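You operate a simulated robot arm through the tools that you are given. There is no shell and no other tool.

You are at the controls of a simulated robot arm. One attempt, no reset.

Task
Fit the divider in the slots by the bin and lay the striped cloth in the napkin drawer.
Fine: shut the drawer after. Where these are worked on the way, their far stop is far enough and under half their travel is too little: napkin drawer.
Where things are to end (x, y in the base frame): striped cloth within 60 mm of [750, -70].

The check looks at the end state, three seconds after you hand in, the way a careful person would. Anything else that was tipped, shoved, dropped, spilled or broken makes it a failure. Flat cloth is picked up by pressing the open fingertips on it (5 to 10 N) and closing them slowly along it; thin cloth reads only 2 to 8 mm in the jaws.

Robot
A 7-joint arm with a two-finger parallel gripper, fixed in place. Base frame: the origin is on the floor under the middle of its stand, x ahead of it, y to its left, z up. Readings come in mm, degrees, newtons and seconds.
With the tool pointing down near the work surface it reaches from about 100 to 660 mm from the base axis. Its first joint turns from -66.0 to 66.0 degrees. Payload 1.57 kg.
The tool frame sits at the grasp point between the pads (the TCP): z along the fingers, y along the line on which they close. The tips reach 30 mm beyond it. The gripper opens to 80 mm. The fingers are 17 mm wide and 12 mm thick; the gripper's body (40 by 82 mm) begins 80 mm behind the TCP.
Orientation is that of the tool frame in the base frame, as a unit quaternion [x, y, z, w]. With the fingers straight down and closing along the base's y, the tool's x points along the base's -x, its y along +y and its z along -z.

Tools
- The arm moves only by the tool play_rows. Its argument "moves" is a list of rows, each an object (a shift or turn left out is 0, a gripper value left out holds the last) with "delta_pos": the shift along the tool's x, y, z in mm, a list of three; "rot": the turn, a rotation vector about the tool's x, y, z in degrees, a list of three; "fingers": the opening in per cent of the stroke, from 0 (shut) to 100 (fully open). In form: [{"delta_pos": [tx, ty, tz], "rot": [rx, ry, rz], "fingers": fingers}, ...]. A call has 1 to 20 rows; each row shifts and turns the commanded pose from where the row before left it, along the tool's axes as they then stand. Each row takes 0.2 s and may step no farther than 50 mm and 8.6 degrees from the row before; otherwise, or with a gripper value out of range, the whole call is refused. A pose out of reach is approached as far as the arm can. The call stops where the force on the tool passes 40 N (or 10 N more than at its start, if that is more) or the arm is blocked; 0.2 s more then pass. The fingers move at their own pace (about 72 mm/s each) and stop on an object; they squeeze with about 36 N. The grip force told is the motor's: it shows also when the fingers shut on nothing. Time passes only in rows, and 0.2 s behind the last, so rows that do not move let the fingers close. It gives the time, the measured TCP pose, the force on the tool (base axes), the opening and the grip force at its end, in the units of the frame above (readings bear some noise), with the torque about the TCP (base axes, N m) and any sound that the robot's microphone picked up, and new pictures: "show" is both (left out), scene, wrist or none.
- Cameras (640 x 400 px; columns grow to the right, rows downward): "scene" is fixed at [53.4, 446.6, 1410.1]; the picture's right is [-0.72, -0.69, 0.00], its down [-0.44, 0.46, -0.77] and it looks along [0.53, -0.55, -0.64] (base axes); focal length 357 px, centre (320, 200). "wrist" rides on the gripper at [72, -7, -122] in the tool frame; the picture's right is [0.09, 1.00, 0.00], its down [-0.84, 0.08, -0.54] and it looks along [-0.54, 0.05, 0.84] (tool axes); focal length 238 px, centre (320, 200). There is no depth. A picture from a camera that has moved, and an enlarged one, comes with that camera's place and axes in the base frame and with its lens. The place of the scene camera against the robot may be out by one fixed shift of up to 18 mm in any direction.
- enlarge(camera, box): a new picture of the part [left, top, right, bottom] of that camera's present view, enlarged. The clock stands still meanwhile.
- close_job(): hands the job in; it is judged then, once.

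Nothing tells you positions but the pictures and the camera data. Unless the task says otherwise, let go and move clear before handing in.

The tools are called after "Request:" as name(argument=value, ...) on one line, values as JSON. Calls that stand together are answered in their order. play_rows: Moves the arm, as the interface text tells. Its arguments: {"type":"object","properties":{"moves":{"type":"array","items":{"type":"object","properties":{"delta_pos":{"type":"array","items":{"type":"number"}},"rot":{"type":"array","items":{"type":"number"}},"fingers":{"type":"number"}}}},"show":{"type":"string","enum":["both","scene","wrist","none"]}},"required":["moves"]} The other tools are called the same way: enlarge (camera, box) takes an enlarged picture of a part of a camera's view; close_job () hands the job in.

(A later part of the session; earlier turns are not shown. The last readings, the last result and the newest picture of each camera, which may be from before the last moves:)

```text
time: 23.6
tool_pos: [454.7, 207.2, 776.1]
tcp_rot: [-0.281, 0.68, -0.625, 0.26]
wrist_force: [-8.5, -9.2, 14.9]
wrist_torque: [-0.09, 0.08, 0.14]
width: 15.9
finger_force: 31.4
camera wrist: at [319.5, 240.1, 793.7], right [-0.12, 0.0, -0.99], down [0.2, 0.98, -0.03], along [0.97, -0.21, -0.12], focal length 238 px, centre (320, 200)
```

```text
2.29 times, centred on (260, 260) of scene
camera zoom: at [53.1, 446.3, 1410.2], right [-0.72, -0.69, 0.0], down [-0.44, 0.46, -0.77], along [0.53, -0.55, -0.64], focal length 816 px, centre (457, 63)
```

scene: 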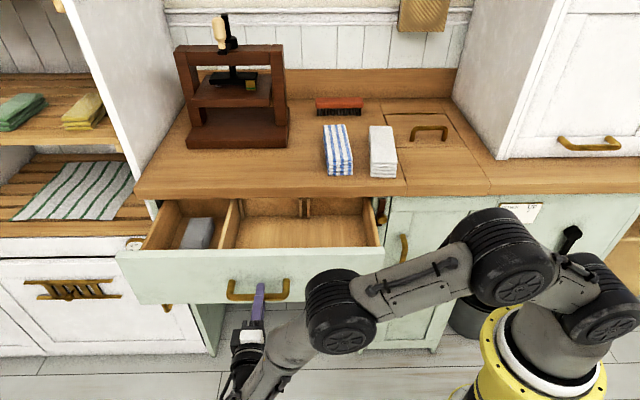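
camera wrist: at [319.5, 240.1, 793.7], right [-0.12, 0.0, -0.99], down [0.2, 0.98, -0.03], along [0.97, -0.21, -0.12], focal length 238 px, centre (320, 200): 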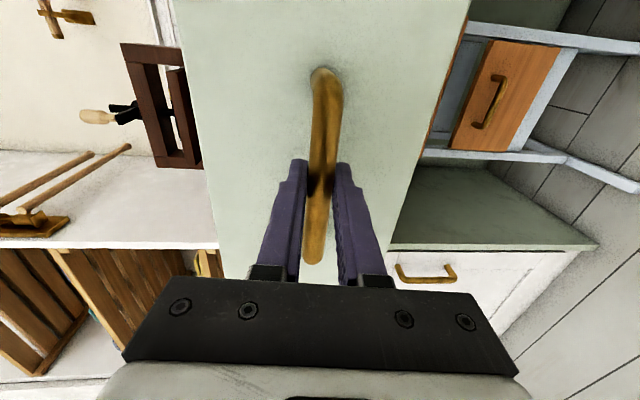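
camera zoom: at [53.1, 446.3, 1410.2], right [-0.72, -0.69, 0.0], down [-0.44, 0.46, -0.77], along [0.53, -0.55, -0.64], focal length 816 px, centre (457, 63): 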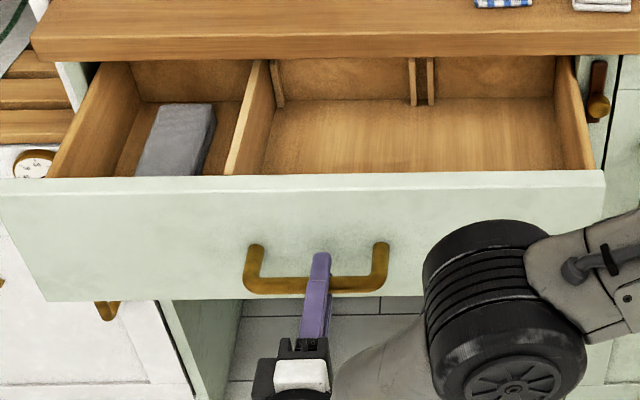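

The drawer has slotted ribs along its back wall, an upright partition on the left and a grey block in the left compartment. That partition is probably the divider, and the empty slot pair on the right is the one on the bin's side. I'll pull on toward the far stop to see everything.

Request:
play_rows(moves=[{"delta_pos": [0, 2.2, -19.9]}, {"delta_pos": [0, 1.7, -19.9]}, {"delta_pos": [0, 1.7, -19.9]}, {"delta_pos": [0, 1.7, -19.9]}])

Request:
enlarge(camera="scene", box=[100, 180, 400, 360])

```text
time: 24.6
tool_pos: [401.2, 260.9, 776.0]
tcp_rot: [-0.283, 0.681, -0.623, 0.261]
wrist_force: [5.4, 4.0, 14.7]
wrist_torque: [-0.06, 0.04, 0.31]
width: 15.6
finger_force: 31.7
camera wrist: at [265.4, 293.7, 794.1], right [-0.12, 0.0, -0.99], down [0.2, 0.98, -0.03], along [0.97, -0.2, -0.12], focal length 238 px, centre (320, 200)
```

scene: 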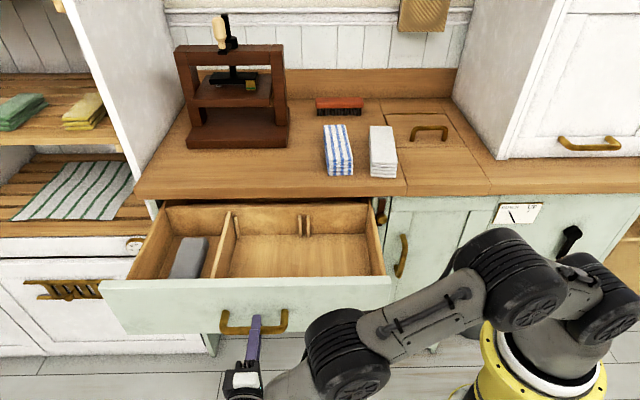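
wrist: 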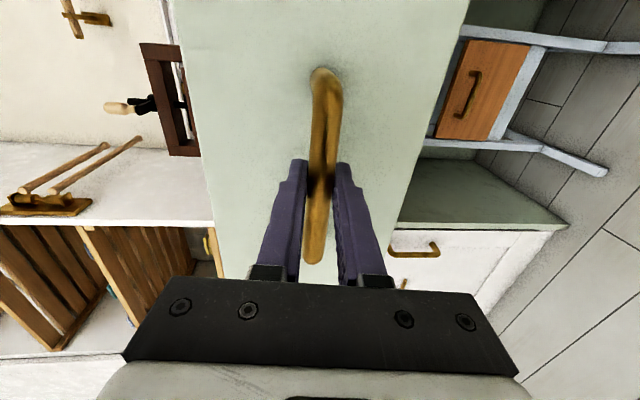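

```text
2.13 times, centred on (250, 270) of scene
camera zoom: at [53.4, 446.6, 1410.1], right [-0.72, -0.69, 0.0], down [-0.44, 0.46, -0.77], along [0.53, -0.55, -0.64], focal length 762 px, centre (469, 51)
```

zoom: 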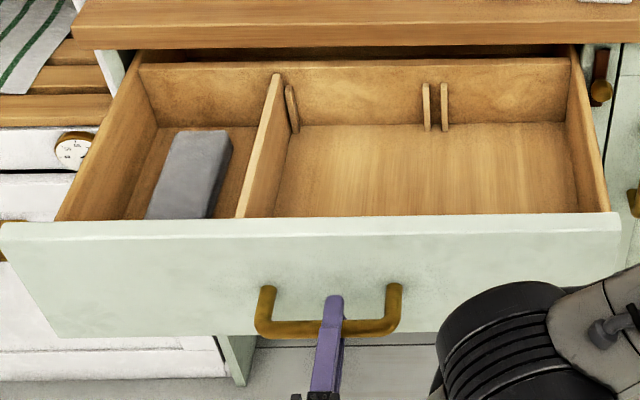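

The drawer is open about 280 mm. I'll let go of the handle, back off, rise and point the tool down to look into the drawer from above.

Request:
play_rows(moves=[{"fingers": 100}, {}, {}, {"delta_pos": [0, 0, -30]}, {"delta_pos": [0, 0, -30]}, {"delta_pos": [0, -49, -4.2]}, {"delta_pos": [0, -49, -4.2]}, {"delta_pos": [0, -49, -4.2]}, {"delta_pos": [0, -49, -4.2]}, {"rot": [-8.5, 0, 0]}, {"rot": [-8.5, 0, 0]}, {"rot": [-8.5, 0, 0]}, {"rot": [-8.5, 0, 0]}, {"rot": [-8.5, 0, 0]}, {"rot": [-8.5, 0, 0]}, {"rot": [-8.5, 0, 0]}, {"rot": [-8.5, 0, 0]}, {"rot": [-8.5, 0, 0]}, {"rot": [-8.5, 0, 0]}, {}])

```text
time: 28.8
tool_pos: [379.3, 291.7, 976.6]
tcp_rot: [-0.383, 0.924, 0.001, 0.0]
wrist_force: [0.5, 0.0, 0.3]
wrist_torque: [0.02, 0.01, 0.02]
width: 79.9
finger_force: 0.1
out of reach, approached as far as the arm can: row 5
camera wrist: at [334.0, 234.3, 1098.8], right [-0.77, 0.64, 0.0], down [0.54, 0.65, 0.54], along [0.35, 0.42, -0.84], focal length 238 px, centre (320, 200)
```

scene: 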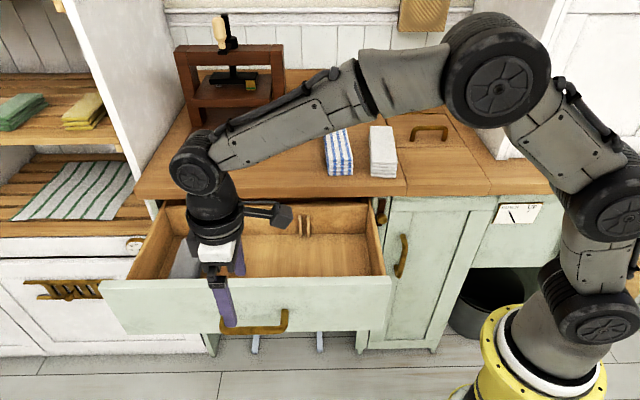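
wrist: 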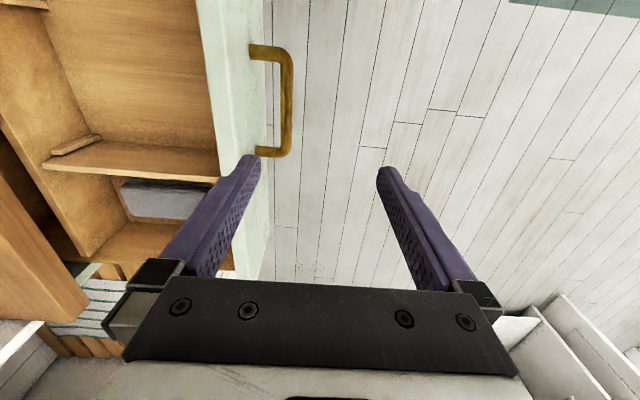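

I'm clear of the handle. I'll yaw the tool 90° so the fingers close along the counter, across the partition's thickness, and view the drawer from above.

Request:
play_rows(moves=[{"rot": [0, 0, 8.2], "delta_pos": [0, 0, -10]}, {"rot": [0, 0, 8.2], "delta_pos": [0, 0, -10]}, {"rot": [0, 0, 8.2], "delta_pos": [0, 0, -10]}, {"rot": [0, 0, 8.2], "delta_pos": [0, 0, -10]}, {"rot": [0, 0, 8.2], "delta_pos": [0, 0, -10]}, {"rot": [0, 0, 8.2]}, {"rot": [0, 0, 8.2]}, {"rot": [0, 0, 8.2]}, {"rot": [0, 0, 8.2]}, {"rot": [0, 0, 8.1]}, {"rot": [0, 0, 8.1]}, {"delta_pos": [-25, -2, 0]}, {"delta_pos": [-25, -2, 0]}, {}])

Request:
enlarge(camera="wrist", box=[160, 40, 480, 280])

Request:
enlarge(camera="scene", box=[100, 180, 400, 360])

```text
time: 31.8
tool_pos: [410.8, 252.6, 1026.6]
tcp_rot: [0.383, 0.924, 0.0, 0.001]
wrist_force: [0.1, 0.1, 0.2]
wrist_torque: [-0.01, 0.0, 0.01]
width: 79.9
finger_force: 0.1
camera wrist: at [357.1, 297.6, 1150.4], right [0.64, 0.77, 0.0], down [0.65, -0.54, 0.54], along [0.42, -0.35, -0.84], focal length 238 px, centre (320, 200)
```

scene: 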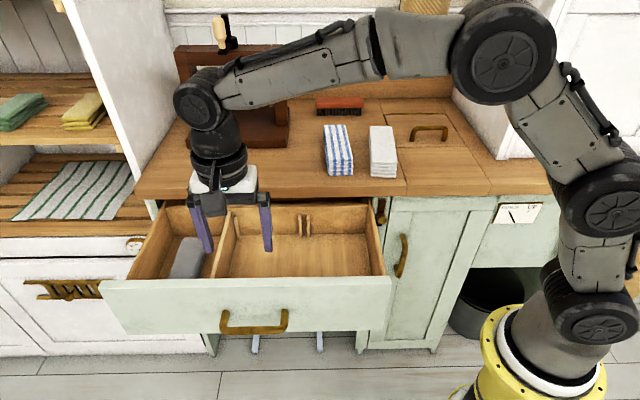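
wrist: 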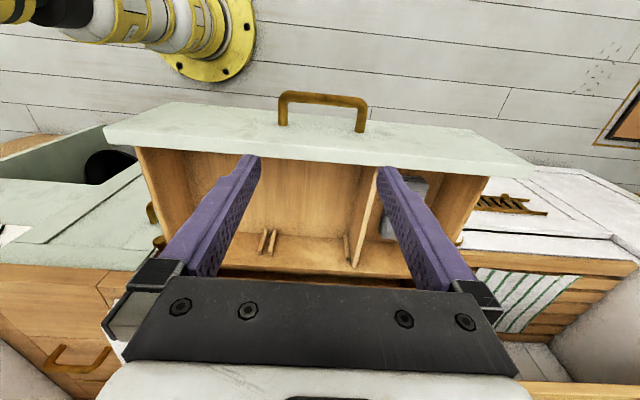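

```text
1.67 times, centred on (320, 160) of wrist
camera zoom: at [357.1, 297.6, 1150.4], right [0.64, 0.77, 0.0], down [0.65, -0.54, 0.54], along [0.42, -0.35, -0.84], focal length 397 px, centre (320, 267)
```

zoom: 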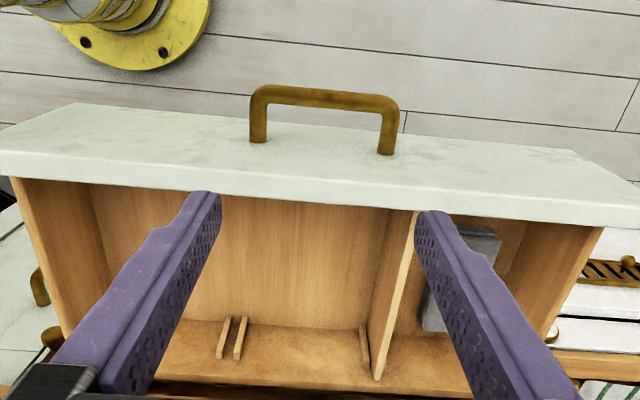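

```text
2.13 times, centred on (250, 270) of scene
camera zoom: at [53.5, 446.6, 1410.1], right [-0.72, -0.69, 0.0], down [-0.44, 0.46, -0.77], along [0.53, -0.55, -0.64], focal length 762 px, centre (469, 51)
```

zoom: 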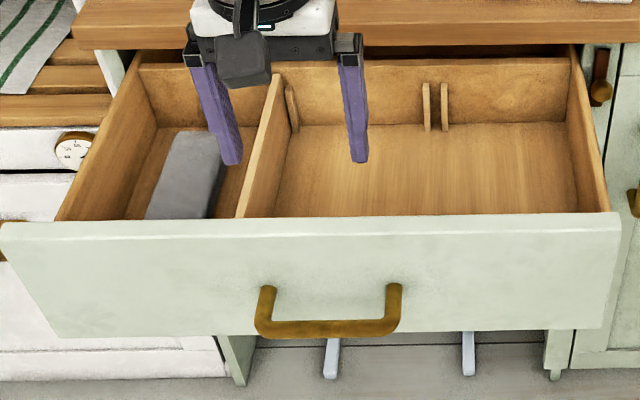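

The black bin is on the right side of the view, beside the empty rib pair, so I take those as "the slots by the bin". The upright partition at e≈556 is the divider. I'll zoom in on the slots and the divider's ends.

Request:
enlarge(camera="wrist", box=[230, 200, 350, 280])

Request:
enlarge(camera="wrist", box=[320, 150, 440, 280])

Request:
enlarge(camera="scene", box=[190, 195, 310, 285])

```text
5.00 times, centred on (290, 240) of wrist
camera zoom: at [357.1, 297.6, 1150.4], right [0.64, 0.77, 0.0], down [0.65, -0.54, 0.54], along [0.42, -0.35, -0.84], focal length 1192 px, centre (470, 0)
```

zoom: 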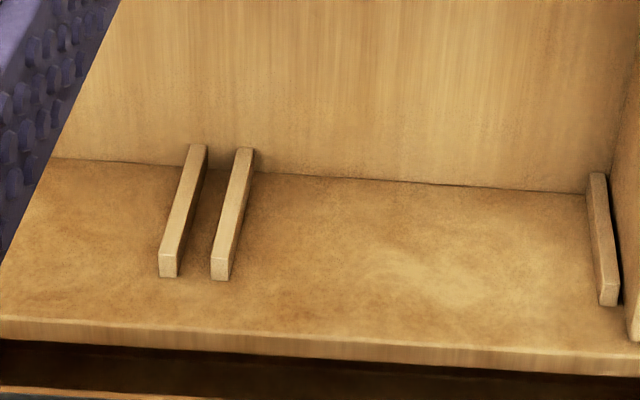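

```text
3.08 times, centred on (380, 215) of wrist
camera zoom: at [357.1, 297.6, 1150.4], right [0.64, 0.77, 0.0], down [0.65, -0.54, 0.54], along [0.42, -0.35, -0.84], focal length 733 px, centre (135, 154)
```

zoom: 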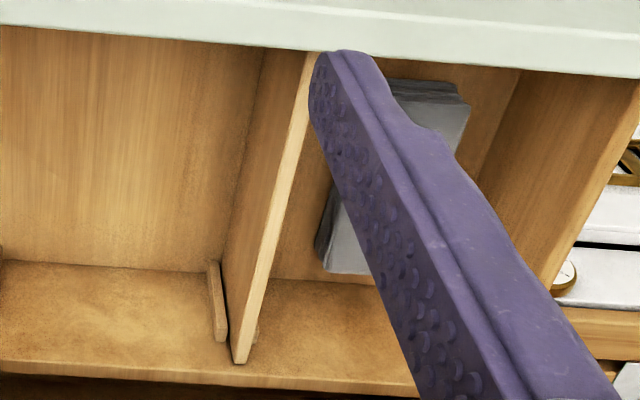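

```text
4.44 times, centred on (250, 240) of scene
camera zoom: at [53.5, 446.6, 1410.1], right [-0.72, -0.69, 0.0], down [-0.44, 0.46, -0.77], along [0.53, -0.55, -0.64], focal length 1587 px, centre (631, 22)
```

zoom: 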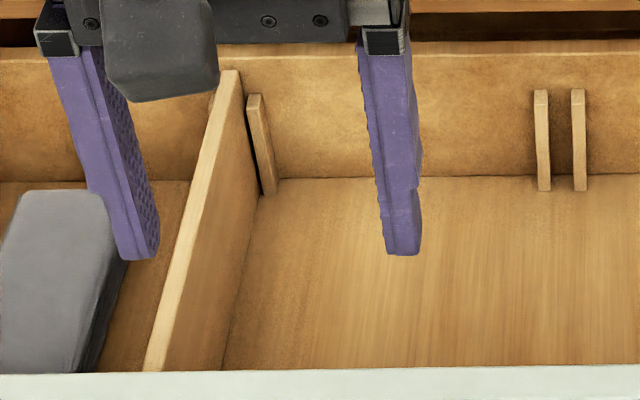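

The slot gap is about 11–12 mm and the divider is about 10 mm thick. To get the exact spacing between the two slots, I'll look at the left slot and then the right one with the same relative view.

Request:
play_rows(moves=[{"delta_pos": [0, 43.5, 0]}, {"delta_pos": [0, 43.5, 0]}, {}, {}], show="wrist")

Request:
enlarge(camera="wrist", box=[250, 200, 370, 280])

Request:
enlarge(camera="wrist", box=[250, 100, 370, 180])

```text
time: 32.8
tool_pos: [469.9, 315.3, 1024.7]
tcp_rot: [0.383, 0.924, 0.0, 0.0]
wrist_force: [0.0, -0.5, 0.6]
wrist_torque: [0.0, 0.0, -0.01]
width: 80.1
finger_force: 0.0
camera wrist: at [414.5, 360.7, 1148.3], right [0.64, 0.77, 0.0], down [0.65, -0.54, 0.54], along [0.42, -0.35, -0.84], focal length 238 px, centre (320, 200)
```

wrist: 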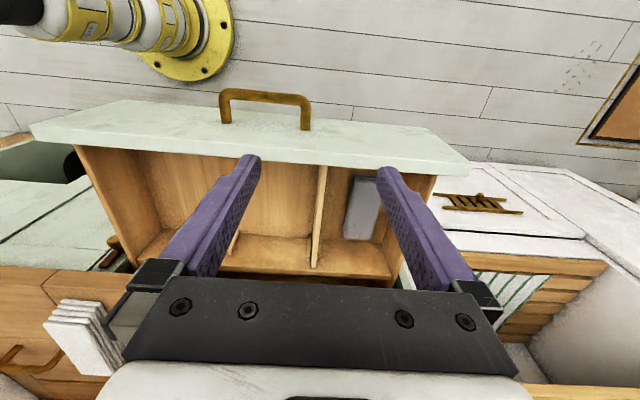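

```text
5.00 times, centred on (310, 240) of wrist
camera zoom: at [414.5, 360.7, 1148.3], right [0.64, 0.77, 0.0], down [0.65, -0.54, 0.54], along [0.42, -0.35, -0.84], focal length 1192 px, centre (370, 0)
```

zoom: 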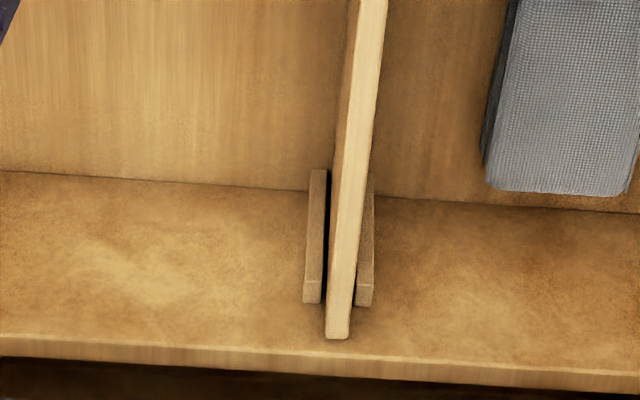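

```text
5.00 times, centred on (310, 140) of wrist
camera zoom: at [414.5, 360.7, 1148.3], right [0.64, 0.77, 0.0], down [0.65, -0.54, 0.54], along [0.42, -0.35, -0.84], focal length 1192 px, centre (370, 500)
```

zoom: 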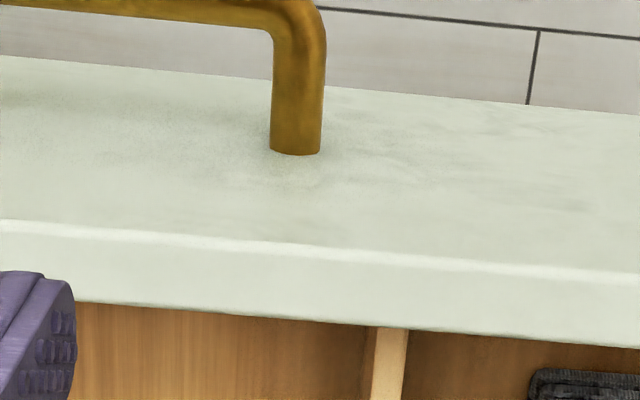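

The left slot is clear in this view, and the divider sits between two ribs with about 2 mm to spare per side. Now I'll take the same view of the right slot.

Request:
play_rows(moves=[{"delta_pos": [0, -42.25, 0]}, {"delta_pos": [0, -42.25, 0]}, {"delta_pos": [0, -42.25, 0]}, {"delta_pos": [0, -42.25, 0]}, {}, {}], show="wrist")

Request:
enlarge(camera="wrist", box=[250, 200, 370, 280])

Request:
enlarge(camera="wrist", box=[250, 100, 370, 180])

```text
time: 34.2
tool_pos: [351.6, 197.4, 1026.7]
tcp_rot: [0.383, 0.924, 0.0, 0.0]
wrist_force: [-0.7, -0.1, -0.7]
wrist_torque: [-0.01, 0.0, -0.01]
width: 79.9
finger_force: 0.2
camera wrist: at [296.4, 242.2, 1150.8], right [0.64, 0.77, 0.0], down [0.65, -0.54, 0.54], along [0.42, -0.35, -0.84], focal length 238 px, centre (320, 200)
```

wrist: 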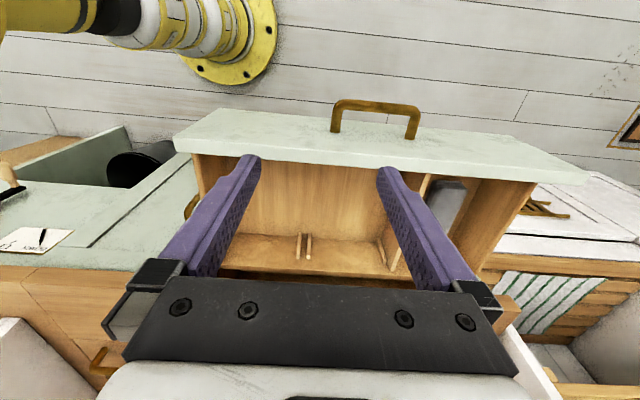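

```text
5.00 times, centred on (310, 240) of wrist
camera zoom: at [296.4, 242.2, 1150.8], right [0.64, 0.77, 0.0], down [0.65, -0.54, 0.54], along [0.42, -0.35, -0.84], focal length 1192 px, centre (370, 0)
```

zoom: 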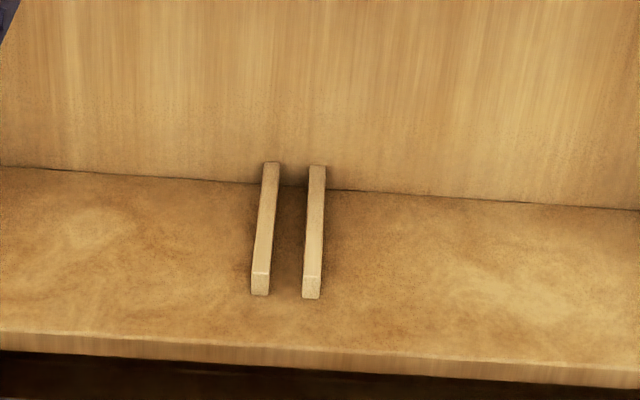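

```text
5.00 times, centred on (310, 140) of wrist
camera zoom: at [296.4, 242.2, 1150.8], right [0.64, 0.77, 0.0], down [0.65, -0.54, 0.54], along [0.42, -0.35, -0.84], focal length 1192 px, centre (370, 500)
```

zoom: 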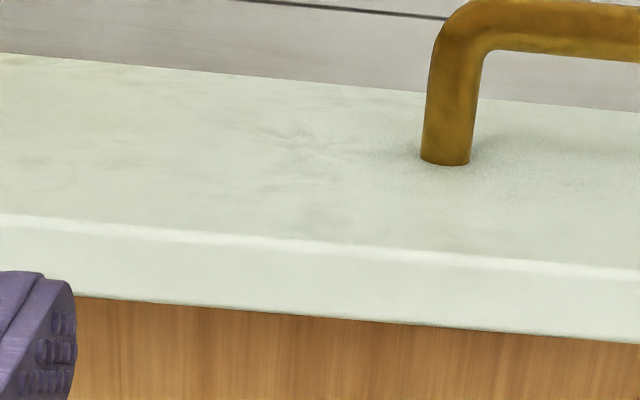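

The spacing between the slots works out to about 188 mm: the left slot is at e≈568 and the right at e≈380. I'll move over the middle of the divider and check its height and alignment from closer.

Request:
play_rows(moves=[{"delta_pos": [-29, 30, 11]}, {"delta_pos": [-29, 30, 11]}, {"delta_pos": [-29, 30, 11]}, {"delta_pos": [-29, 30, 11]}, {"delta_pos": [-29, 30, 11]}, {"delta_pos": [-29, 30, 11]}, {}, {}])

Request:
enlarge(camera="wrist", box=[200, 40, 440, 280])

Request:
enlarge(camera="scene", box=[120, 180, 320, 320])

```text
time: 36.0
tool_pos: [600.1, 197.8, 964.5]
tcp_rot: [0.382, 0.924, 0.0, 0.001]
wrist_force: [-0.3, 0.2, 0.7]
wrist_torque: [0.04, 0.02, 0.0]
width: 79.8
finger_force: 0.1
camera wrist: at [544.6, 243.1, 1087.5], right [0.64, 0.77, 0.0], down [0.65, -0.54, 0.54], along [0.42, -0.35, -0.84], focal length 238 px, centre (320, 200)
```

scene: 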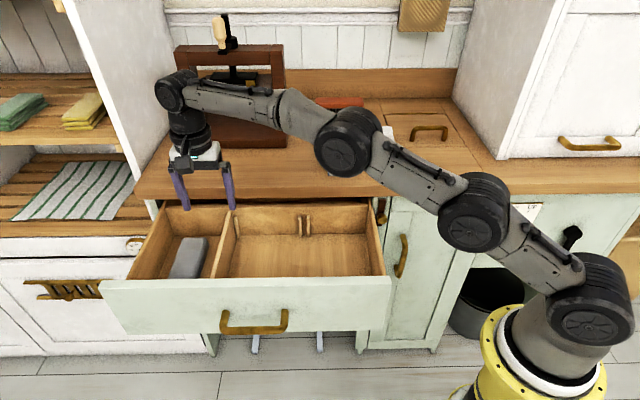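
wrist: 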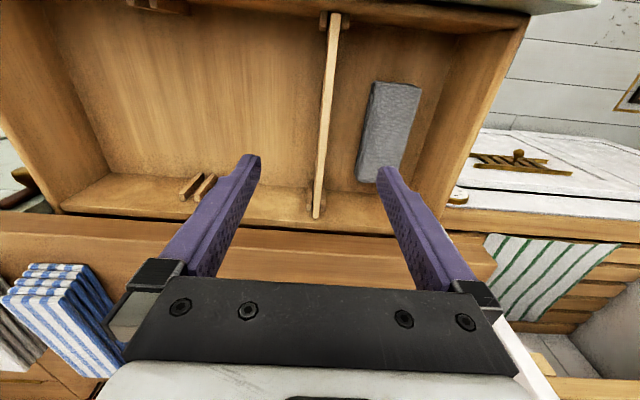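

```text
1.67 times, centred on (320, 160) of wrist
camera zoom: at [544.6, 243.1, 1087.5], right [0.64, 0.77, 0.0], down [0.65, -0.54, 0.54], along [0.42, -0.35, -0.84], focal length 397 px, centre (320, 267)
```

zoom: 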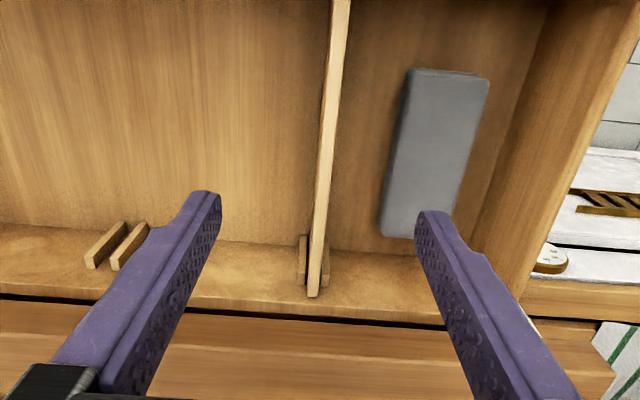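

```text
2.86 times, centred on (220, 250) of scene
camera zoom: at [53.5, 446.6, 1410.1], right [-0.72, -0.69, 0.0], down [-0.44, 0.46, -0.77], along [0.53, -0.55, -0.64], focal length 1020 px, centre (606, 57)
```

zoom: 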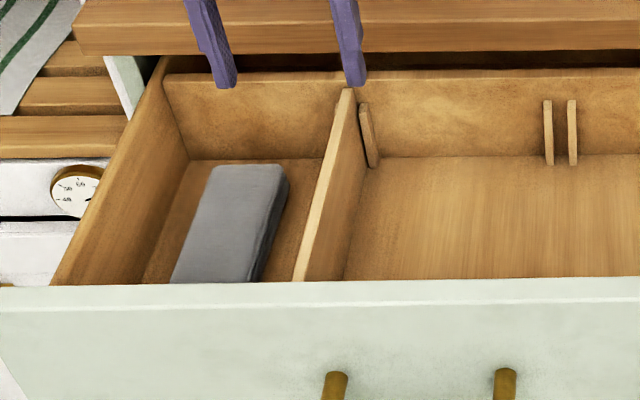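

The divider's rear end is at n≈420, slightly under the counter overhang (front edge n≈408), so the drawer must come out farther before I lift. I'll close the fingers, lower them inside the drawer's middle and push the front panel outward.

Request:
play_rows(moves=[{"delta_pos": [23.3, -29.7, 0], "fingers": 0}, {"delta_pos": [23.3, -29.7, 0]}, {"delta_pos": [23.3, -29.7, 0]}, {}, {"delta_pos": [0, 0, 36]}, {"delta_pos": [0, 0, 36]}, {"delta_pos": [0, 0, 36]}, {"delta_pos": [0, 0, 30]}, {}])

```text
time: 38.0
tool_pos: [491.6, 185.1, 821.0]
tcp_rot: [0.383, 0.924, 0.001, 0.0]
wrist_force: [-0.2, -0.5, 0.0]
wrist_torque: [0.03, 0.0, 0.0]
width: 0.0
finger_force: 20.8
camera wrist: at [436.3, 231.0, 944.4], right [0.64, 0.77, 0.0], down [0.65, -0.54, 0.54], along [0.42, -0.35, -0.84], focal length 238 px, centre (320, 200)
```

scene: 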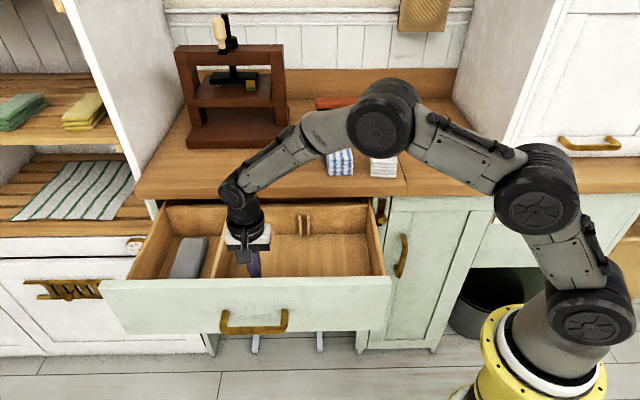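
wrist: 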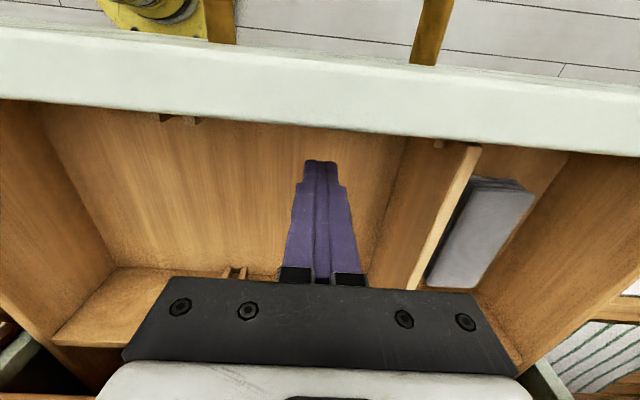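

The fingers are inside, clear of the divider and ribs. I'll push outward in small steps.

Request:
play_rows(moves=[{"delta_pos": [12, 0, 0]}, {"delta_pos": [12, 0, 0]}, {"delta_pos": [12, 0, 0]}, {"delta_pos": [12, 0, 0]}, {"delta_pos": [12, 0, 0]}, {"delta_pos": [12, 0, 0]}])

```text
time: 39.4
tool_pos: [439.6, 237.9, 824.2]
tcp_rot: [0.383, 0.924, 0.0, 0.0]
wrist_force: [0.3, 0.5, 0.5]
wrist_torque: [-0.01, 0.01, -0.02]
width: 0.0
finger_force: 21.2
camera wrist: at [384.8, 282.3, 946.7], right [0.64, 0.77, 0.0], down [0.65, -0.54, 0.54], along [0.42, -0.35, -0.84], focal length 238 px, centre (320, 200)
```

scene: 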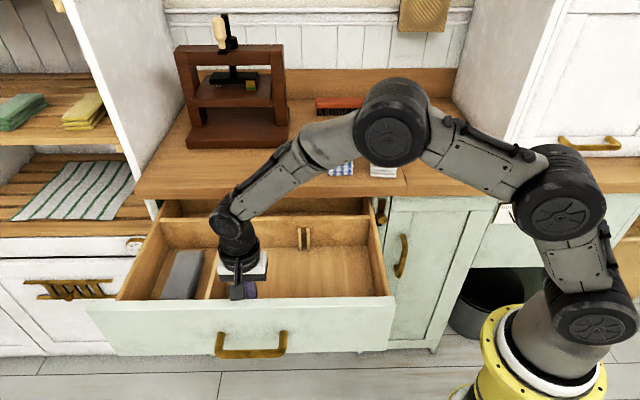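
wrist: 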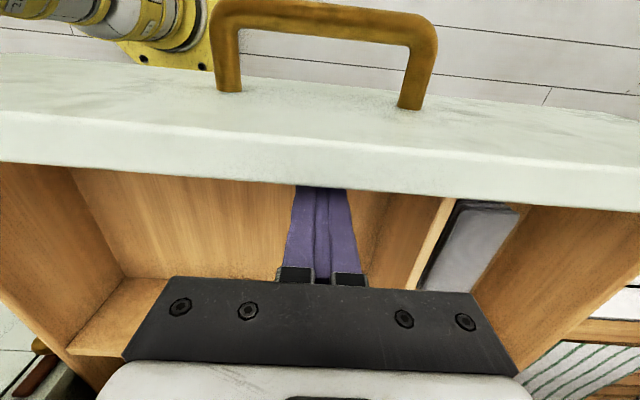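

The drawer moved out farther, and there is now a clear gap between its back wall and the counter edge. I'll rise, open the fingers and measure the divider again.

Request:
play_rows(moves=[{"delta_pos": [-4, 0, 0]}, {"delta_pos": [0, 0, -36]}, {"delta_pos": [0, 0, -36]}, {"delta_pos": [0, 0, -36]}, {"delta_pos": [0, 0, -36], "fingers": 100}, {"delta_pos": [12, 31, -19.5]}, {"delta_pos": [12, 31, -19.5]}, {"delta_pos": [12, 31, -19.5]}, {}, {}])

Request:
enlarge(camera="wrist", box=[250, 160, 370, 280])

Request:
enlarge(camera="wrist", box=[200, 100, 440, 280])

```text
time: 41.6
tool_pos: [482.8, 324.4, 1022.7]
tcp_rot: [0.383, 0.924, 0.0, 0.0]
wrist_force: [0.0, 0.4, 0.8]
wrist_torque: [0.05, -0.01, 0.02]
width: 80.1
finger_force: 0.1
camera wrist: at [427.9, 370.5, 1147.2], right [0.64, 0.77, 0.0], down [0.65, -0.54, 0.54], along [0.42, -0.35, -0.84], focal length 238 px, centre (320, 200)
```

scene: 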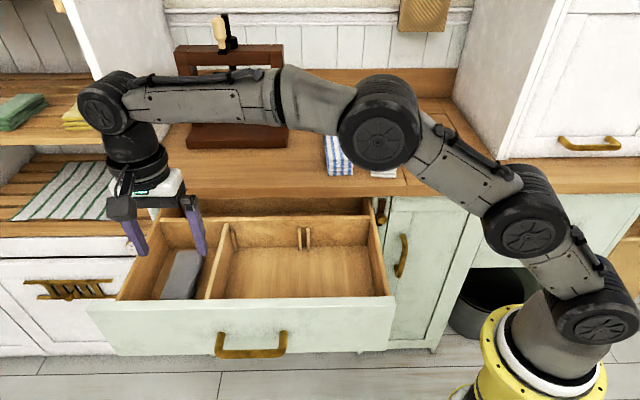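
wrist: 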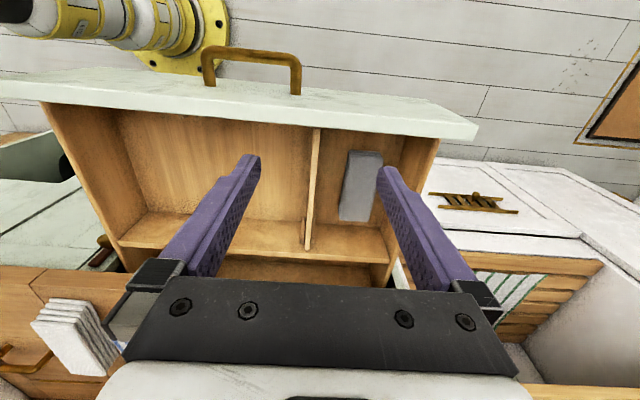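

```text
3.33 times, centred on (310, 220) of wrist
camera zoom: at [427.9, 370.5, 1147.2], right [0.64, 0.77, 0.0], down [0.65, -0.54, 0.54], along [0.42, -0.35, -0.84], focal length 794 px, centre (353, 133)
```

zoom: 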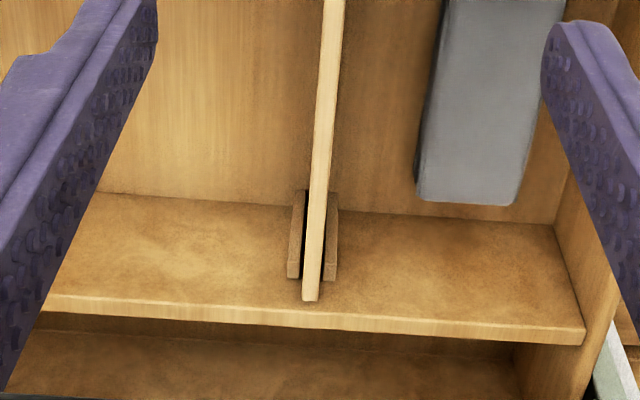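

```text
2.22 times, centred on (320, 190) of wrist
camera zoom: at [427.9, 370.5, 1147.2], right [0.64, 0.77, 0.0], down [0.65, -0.54, 0.54], along [0.42, -0.35, -0.84], focal length 530 px, centre (320, 222)
```

zoom: 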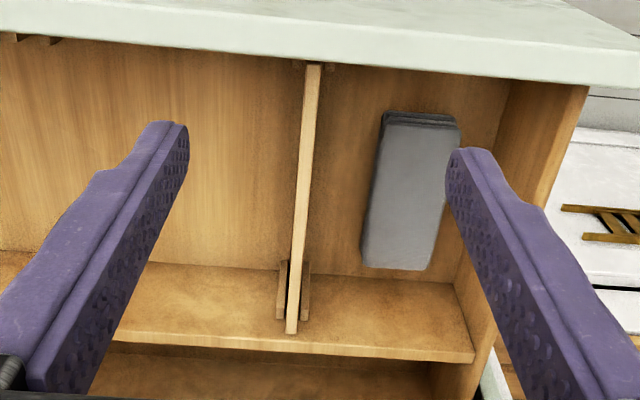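

The drawer is now open about 328 mm, and the divider spans n≈140–372 at e≈569.5 with its top near z≈814, clear of the counter edge. I'll move over its middle and descend to just above it.

Request:
play_rows(moves=[{"delta_pos": [-48, -0.4, 0], "fingers": 60}, {"delta_pos": [-48, -0.4, 0]}, {"delta_pos": [-48, -0.5, 0]}, {"delta_pos": [0, 0, 40]}, {"delta_pos": [0, 0, 40]}, {"delta_pos": [0, 0, 40]}, {"delta_pos": [0, 0, 30]}, {}, {}])

Request:
enlarge(camera="wrist", box=[200, 80, 440, 280])

Request:
enlarge(camera="scene", box=[120, 160, 320, 320])

```text
time: 43.6
tool_pos: [585.3, 222.0, 872.4]
tcp_rot: [0.383, 0.924, 0.0, 0.0]
wrist_force: [0.5, -0.2, 0.5]
wrist_torque: [0.02, -0.01, -0.02]
width: 48.1
finger_force: 0.1
camera wrist: at [530.6, 266.6, 996.4], right [0.64, 0.77, 0.0], down [0.65, -0.54, 0.54], along [0.42, -0.35, -0.84], focal length 238 px, centre (320, 200)
```

scene: 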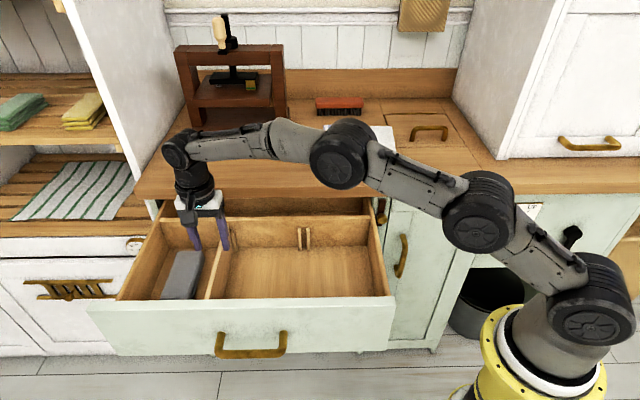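
wrist: 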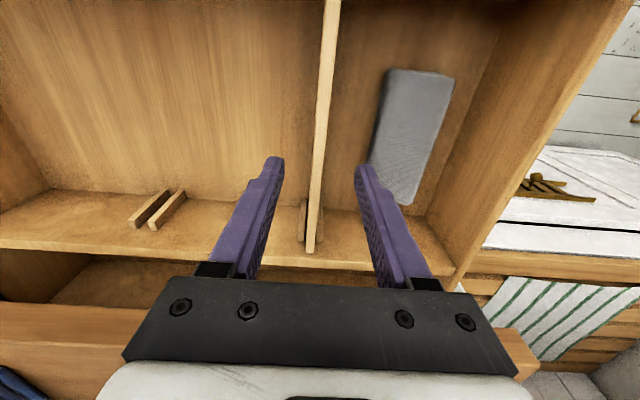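

```text
2.00 times, centred on (320, 180) of wrist
camera zoom: at [530.6, 266.6, 996.4], right [0.64, 0.77, 0.0], down [0.65, -0.54, 0.54], along [0.42, -0.35, -0.84], focal length 477 px, centre (320, 240)
```

zoom: 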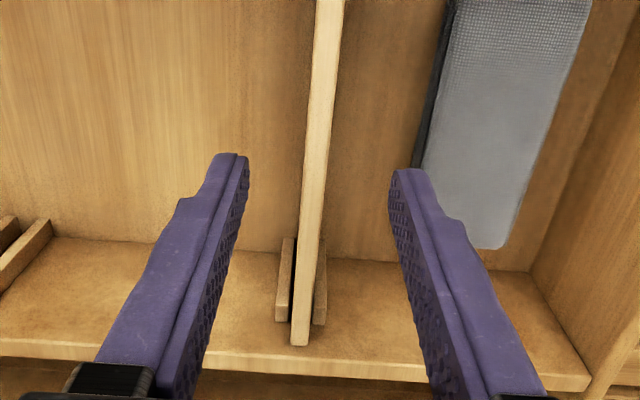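

```text
2.50 times, centred on (220, 240) of scene
camera zoom: at [53.4, 446.6, 1410.1], right [-0.72, -0.69, 0.0], down [-0.44, 0.46, -0.77], along [0.53, -0.55, -0.64], focal length 893 px, centre (570, 100)
```

zoom: 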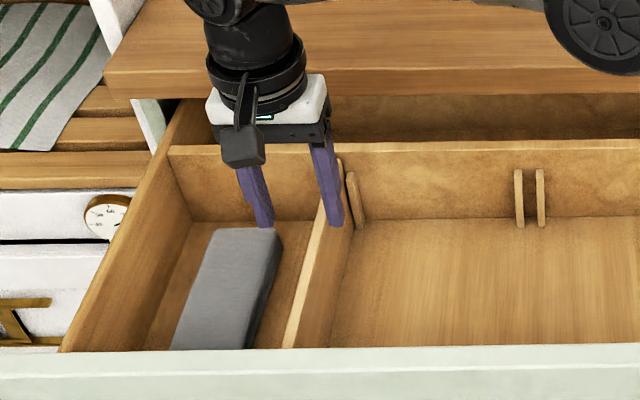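

The fingers straddle the divider's top edge. I'll descend to about z=815 and close on it.

Request:
play_rows(moves=[{"delta_pos": [0, -0.8, 20]}, {"delta_pos": [0, 0, 20]}, {"delta_pos": [0, 0, 17]}, {}, {"fingers": 30}, {"fingers": 15}, {"fingers": 0}, {}, {}])

Request:
enlarge(camera="wrist", box=[200, 80, 440, 280])

Request:
enlarge(camera="scene", box=[120, 160, 320, 320])

```text
time: 45.6
tool_pos: [583.7, 223.3, 817.0]
tcp_rot: [0.383, 0.924, 0.0, -0.001]
wrist_force: [-1.0, -0.9, -0.1]
wrist_torque: [-0.01, 0.02, -0.01]
width: 9.5
finger_force: 27.9
camera wrist: at [529.3, 268.0, 939.3], right [0.64, 0.77, 0.0], down [0.65, -0.54, 0.54], along [0.42, -0.35, -0.84], focal length 238 px, centre (320, 200)
```

scene: 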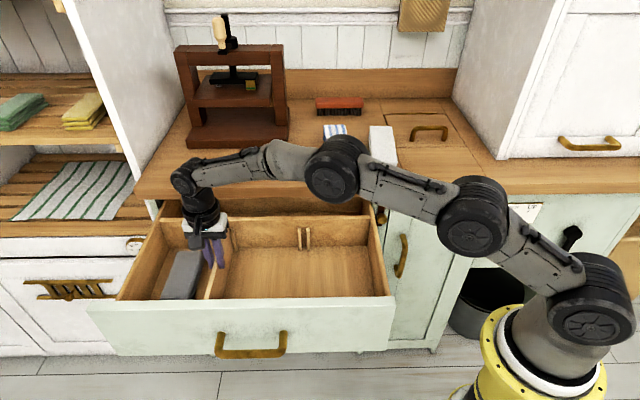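
wrist: 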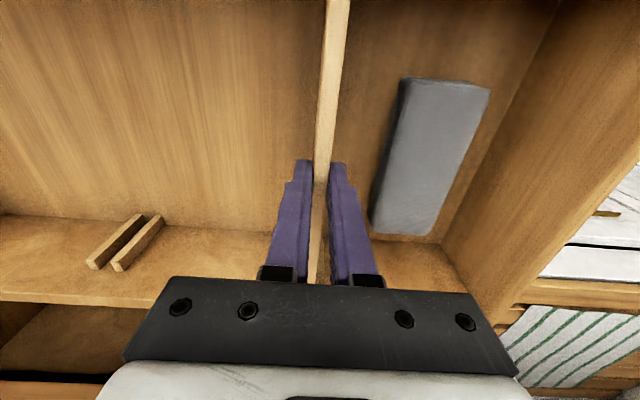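

```text
2.00 times, centred on (320, 180) of wrist
camera zoom: at [529.3, 268.0, 939.3], right [0.64, 0.77, 0.0], down [0.65, -0.54, 0.54], along [0.42, -0.35, -0.84], focal length 477 px, centre (320, 240)
```

zoom: 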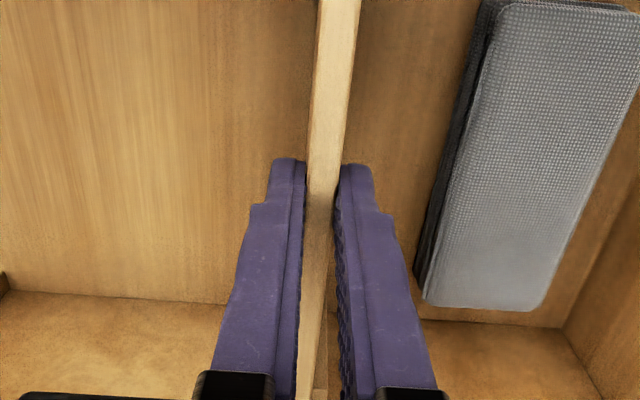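

```text
2.50 times, centred on (220, 240) of scene
camera zoom: at [53.4, 446.6, 1410.1], right [-0.72, -0.69, 0.0], down [-0.44, 0.46, -0.77], along [0.53, -0.55, -0.64], focal length 893 px, centre (570, 100)
```

zoom: 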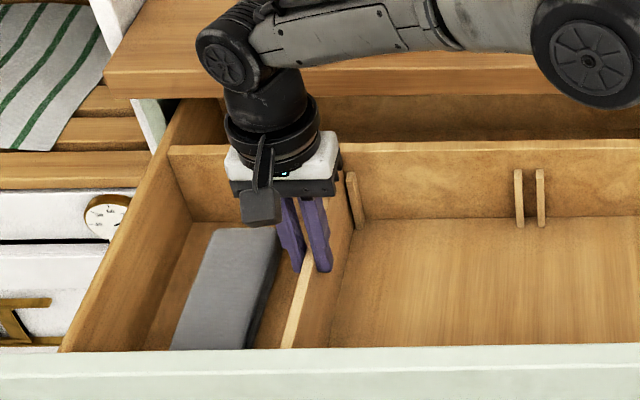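

The divider is gripped at 9.5 mm. I'll lift it straight up slowly.

Request:
play_rows(moves=[{"delta_pos": [0, 0, -10]}, {"delta_pos": [0, 0, -15]}, {"delta_pos": [0, 0, -20]}, {"delta_pos": [0, 0, -20]}, {"delta_pos": [0, 0, -20]}, {"delta_pos": [0, 0, -20]}, {"delta_pos": [0, 0, -20]}, {"delta_pos": [0, 0, -20]}, {"delta_pos": [0, 0, -10]}, {}])

Request:
enlarge(camera="scene", box=[100, 120, 340, 300])

Request:
enlarge(camera="wrist", box=[160, 0, 480, 280])

```text
time: 47.8
tool_pos: [584.3, 223.8, 974.9]
tcp_rot: [0.383, 0.924, 0.0, 0.0]
wrist_force: [0.5, 0.7, -1.1]
wrist_torque: [-0.01, 0.01, -0.01]
width: 9.4
finger_force: 28.0
camera wrist: at [529.7, 268.2, 1096.7], right [0.64, 0.77, 0.0], down [0.65, -0.54, 0.54], along [0.42, -0.35, -0.84], focal length 238 px, centre (320, 200)
```

scene: 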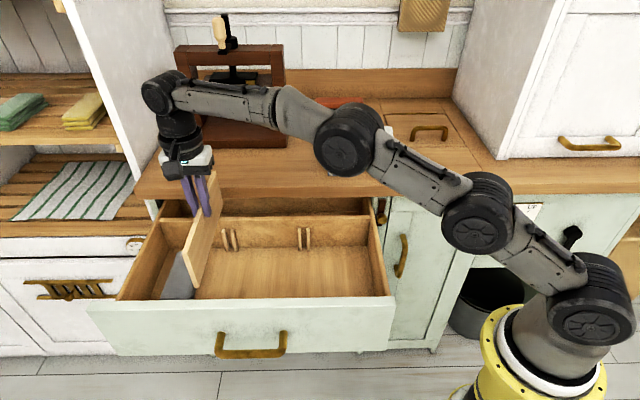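
wrist: 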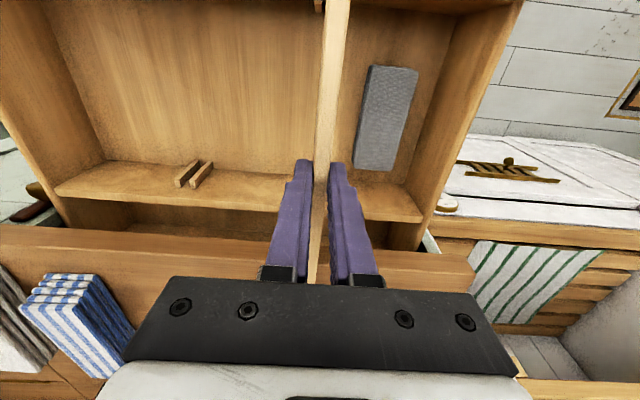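

```text
2.22 times, centred on (220, 210) of scene
camera zoom: at [53.5, 446.6, 1410.1], right [-0.72, -0.69, 0.0], down [-0.44, 0.46, -0.77], along [0.53, -0.55, -0.64], focal length 794 px, centre (542, 178)
```

zoom: 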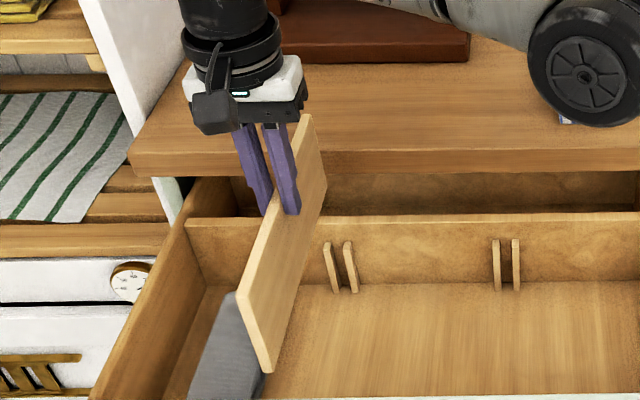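

```text
1.43 times, centred on (320, 140) of wrist
camera zoom: at [529.7, 268.2, 1096.7], right [0.64, 0.77, 0.0], down [0.65, -0.54, 0.54], along [0.42, -0.35, -0.84], focal length 340 px, centre (320, 286)
```

zoom: 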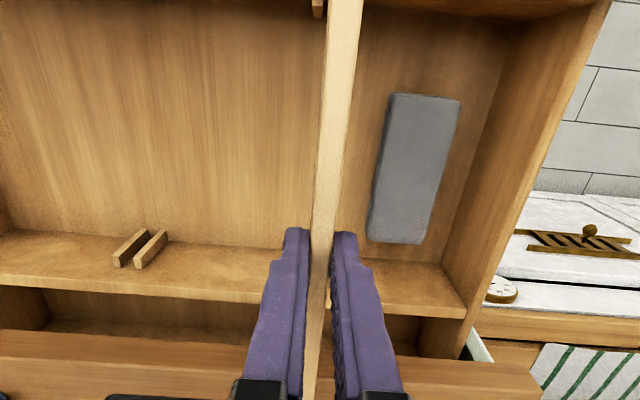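

The divider is out cleanly and both slot pairs are visible. I'll record exactly how the left slot's ribs look relative to the held divider, so I can match that picture over the right slot.

Request:
enlarge(camera="wrist", box=[270, 0, 390, 80])

Request:
enlarge(camera="wrist", box=[270, 150, 390, 270])

Request:
enlarge(camera="scene", box=[180, 200, 320, 300])

```text
5.00 times, centred on (330, 40) of wrist
camera zoom: at [529.7, 268.2, 1096.7], right [0.64, 0.77, 0.0], down [0.65, -0.54, 0.54], along [0.42, -0.35, -0.84], focal length 1192 px, centre (270, 1000)
```

zoom: 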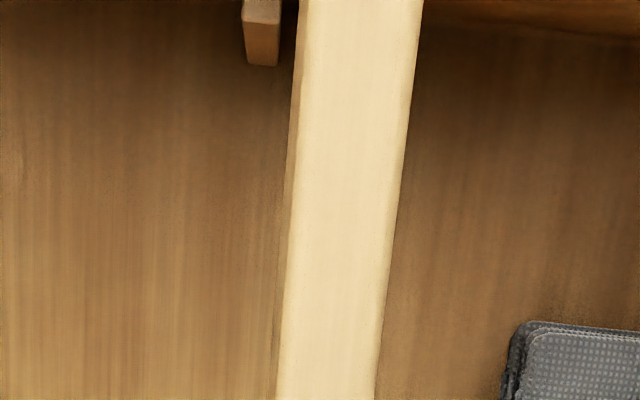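

```text
3.33 times, centred on (330, 210) of wrist
camera zoom: at [529.7, 268.2, 1096.7], right [0.64, 0.77, 0.0], down [0.65, -0.54, 0.54], along [0.42, -0.35, -0.84], focal length 794 px, centre (287, 167)
```

zoom: 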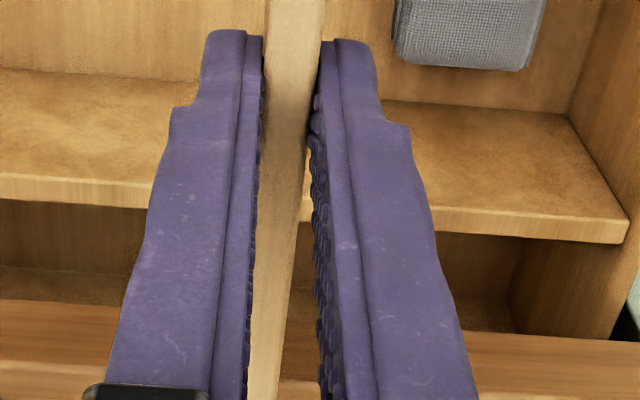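

```text
4.00 times, centred on (250, 250) of scene
camera zoom: at [53.5, 446.6, 1410.1], right [-0.72, -0.69, 0.0], down [-0.44, 0.46, -0.77], along [0.53, -0.55, -0.64], focal length 1428 px, centre (600, 0)
```

zoom: 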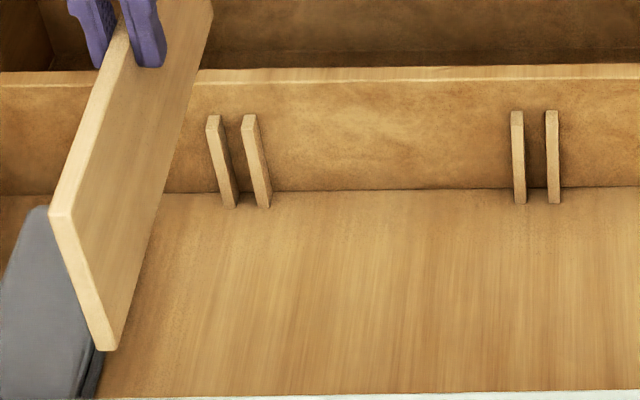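

The spacing comes out at about 189.5 mm from both cameras. I'll carry the divider across to above the right slot and compare the picture.

Request:
play_rows(moves=[{"delta_pos": [0, -37.9, 0]}, {"delta_pos": [0, -37.9, 0]}, {"delta_pos": [0, -37.9, 0]}, {"delta_pos": [0, -37.9, 0]}, {"delta_pos": [0, -37.9, 0]}, {}, {}, {}])

Request:
enlarge(camera="wrist", box=[270, 0, 390, 80])

Request:
enlarge(camera="wrist", box=[270, 150, 390, 270])

Request:
enlarge(camera="scene", box=[200, 160, 360, 280])

```text
time: 49.6
tool_pos: [450.6, 87.5, 971.8]
tcp_rot: [0.383, 0.924, 0.0, 0.0]
wrist_force: [1.3, 0.4, -1.2]
wrist_torque: [0.01, 0.0, -0.03]
width: 9.4
finger_force: 28.1
camera wrist: at [395.3, 133.1, 1095.4], right [0.64, 0.77, 0.0], down [0.65, -0.54, 0.54], along [0.42, -0.35, -0.84], focal length 238 px, centre (320, 200)
```

scene: 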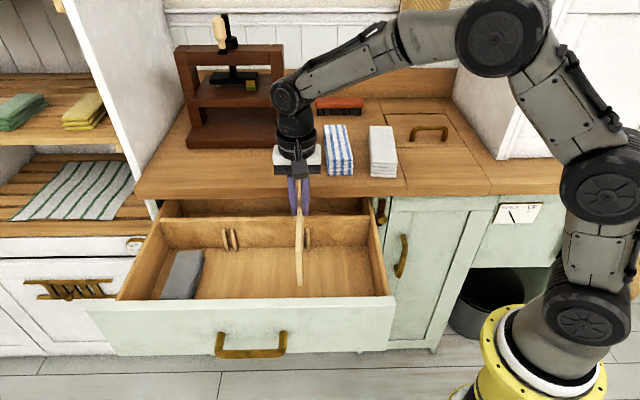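
wrist: 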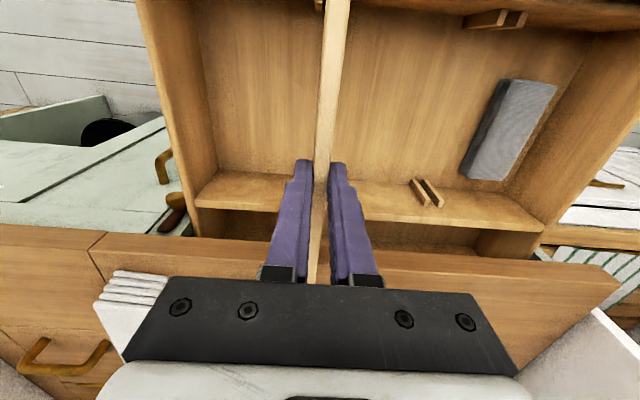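

```text
5.00 times, centred on (330, 40) of wrist
camera zoom: at [395.3, 133.1, 1095.4], right [0.64, 0.77, 0.0], down [0.65, -0.54, 0.54], along [0.42, -0.35, -0.84], focal length 1192 px, centre (270, 1000)
```

zoom: 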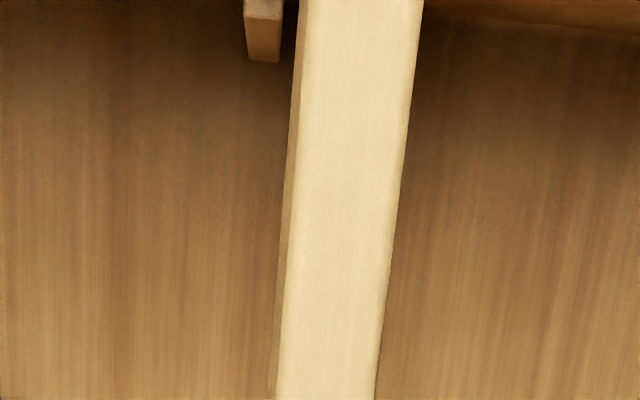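

```text
3.33 times, centred on (330, 210) of wrist
camera zoom: at [395.3, 133.1, 1095.4], right [0.64, 0.77, 0.0], down [0.65, -0.54, 0.54], along [0.42, -0.35, -0.84], focal length 794 px, centre (287, 167)
```

zoom: 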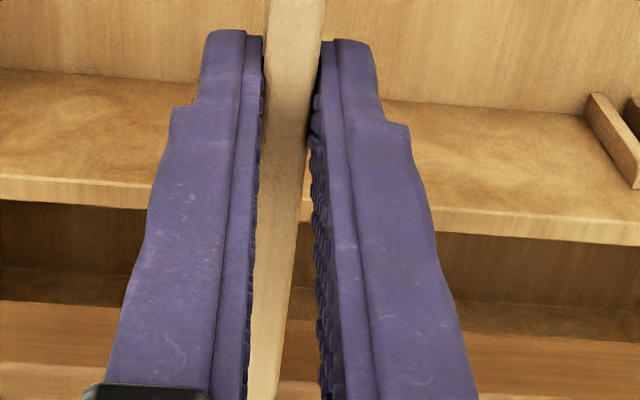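

```text
3.33 times, centred on (280, 220) of scene
camera zoom: at [53.5, 446.6, 1410.1], right [-0.72, -0.69, 0.0], down [-0.44, 0.46, -0.77], along [0.53, -0.55, -0.64], focal length 1190 px, centre (453, 133)
```

zoom: 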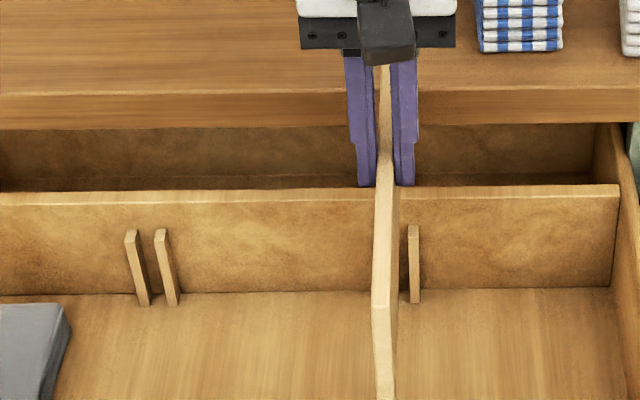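

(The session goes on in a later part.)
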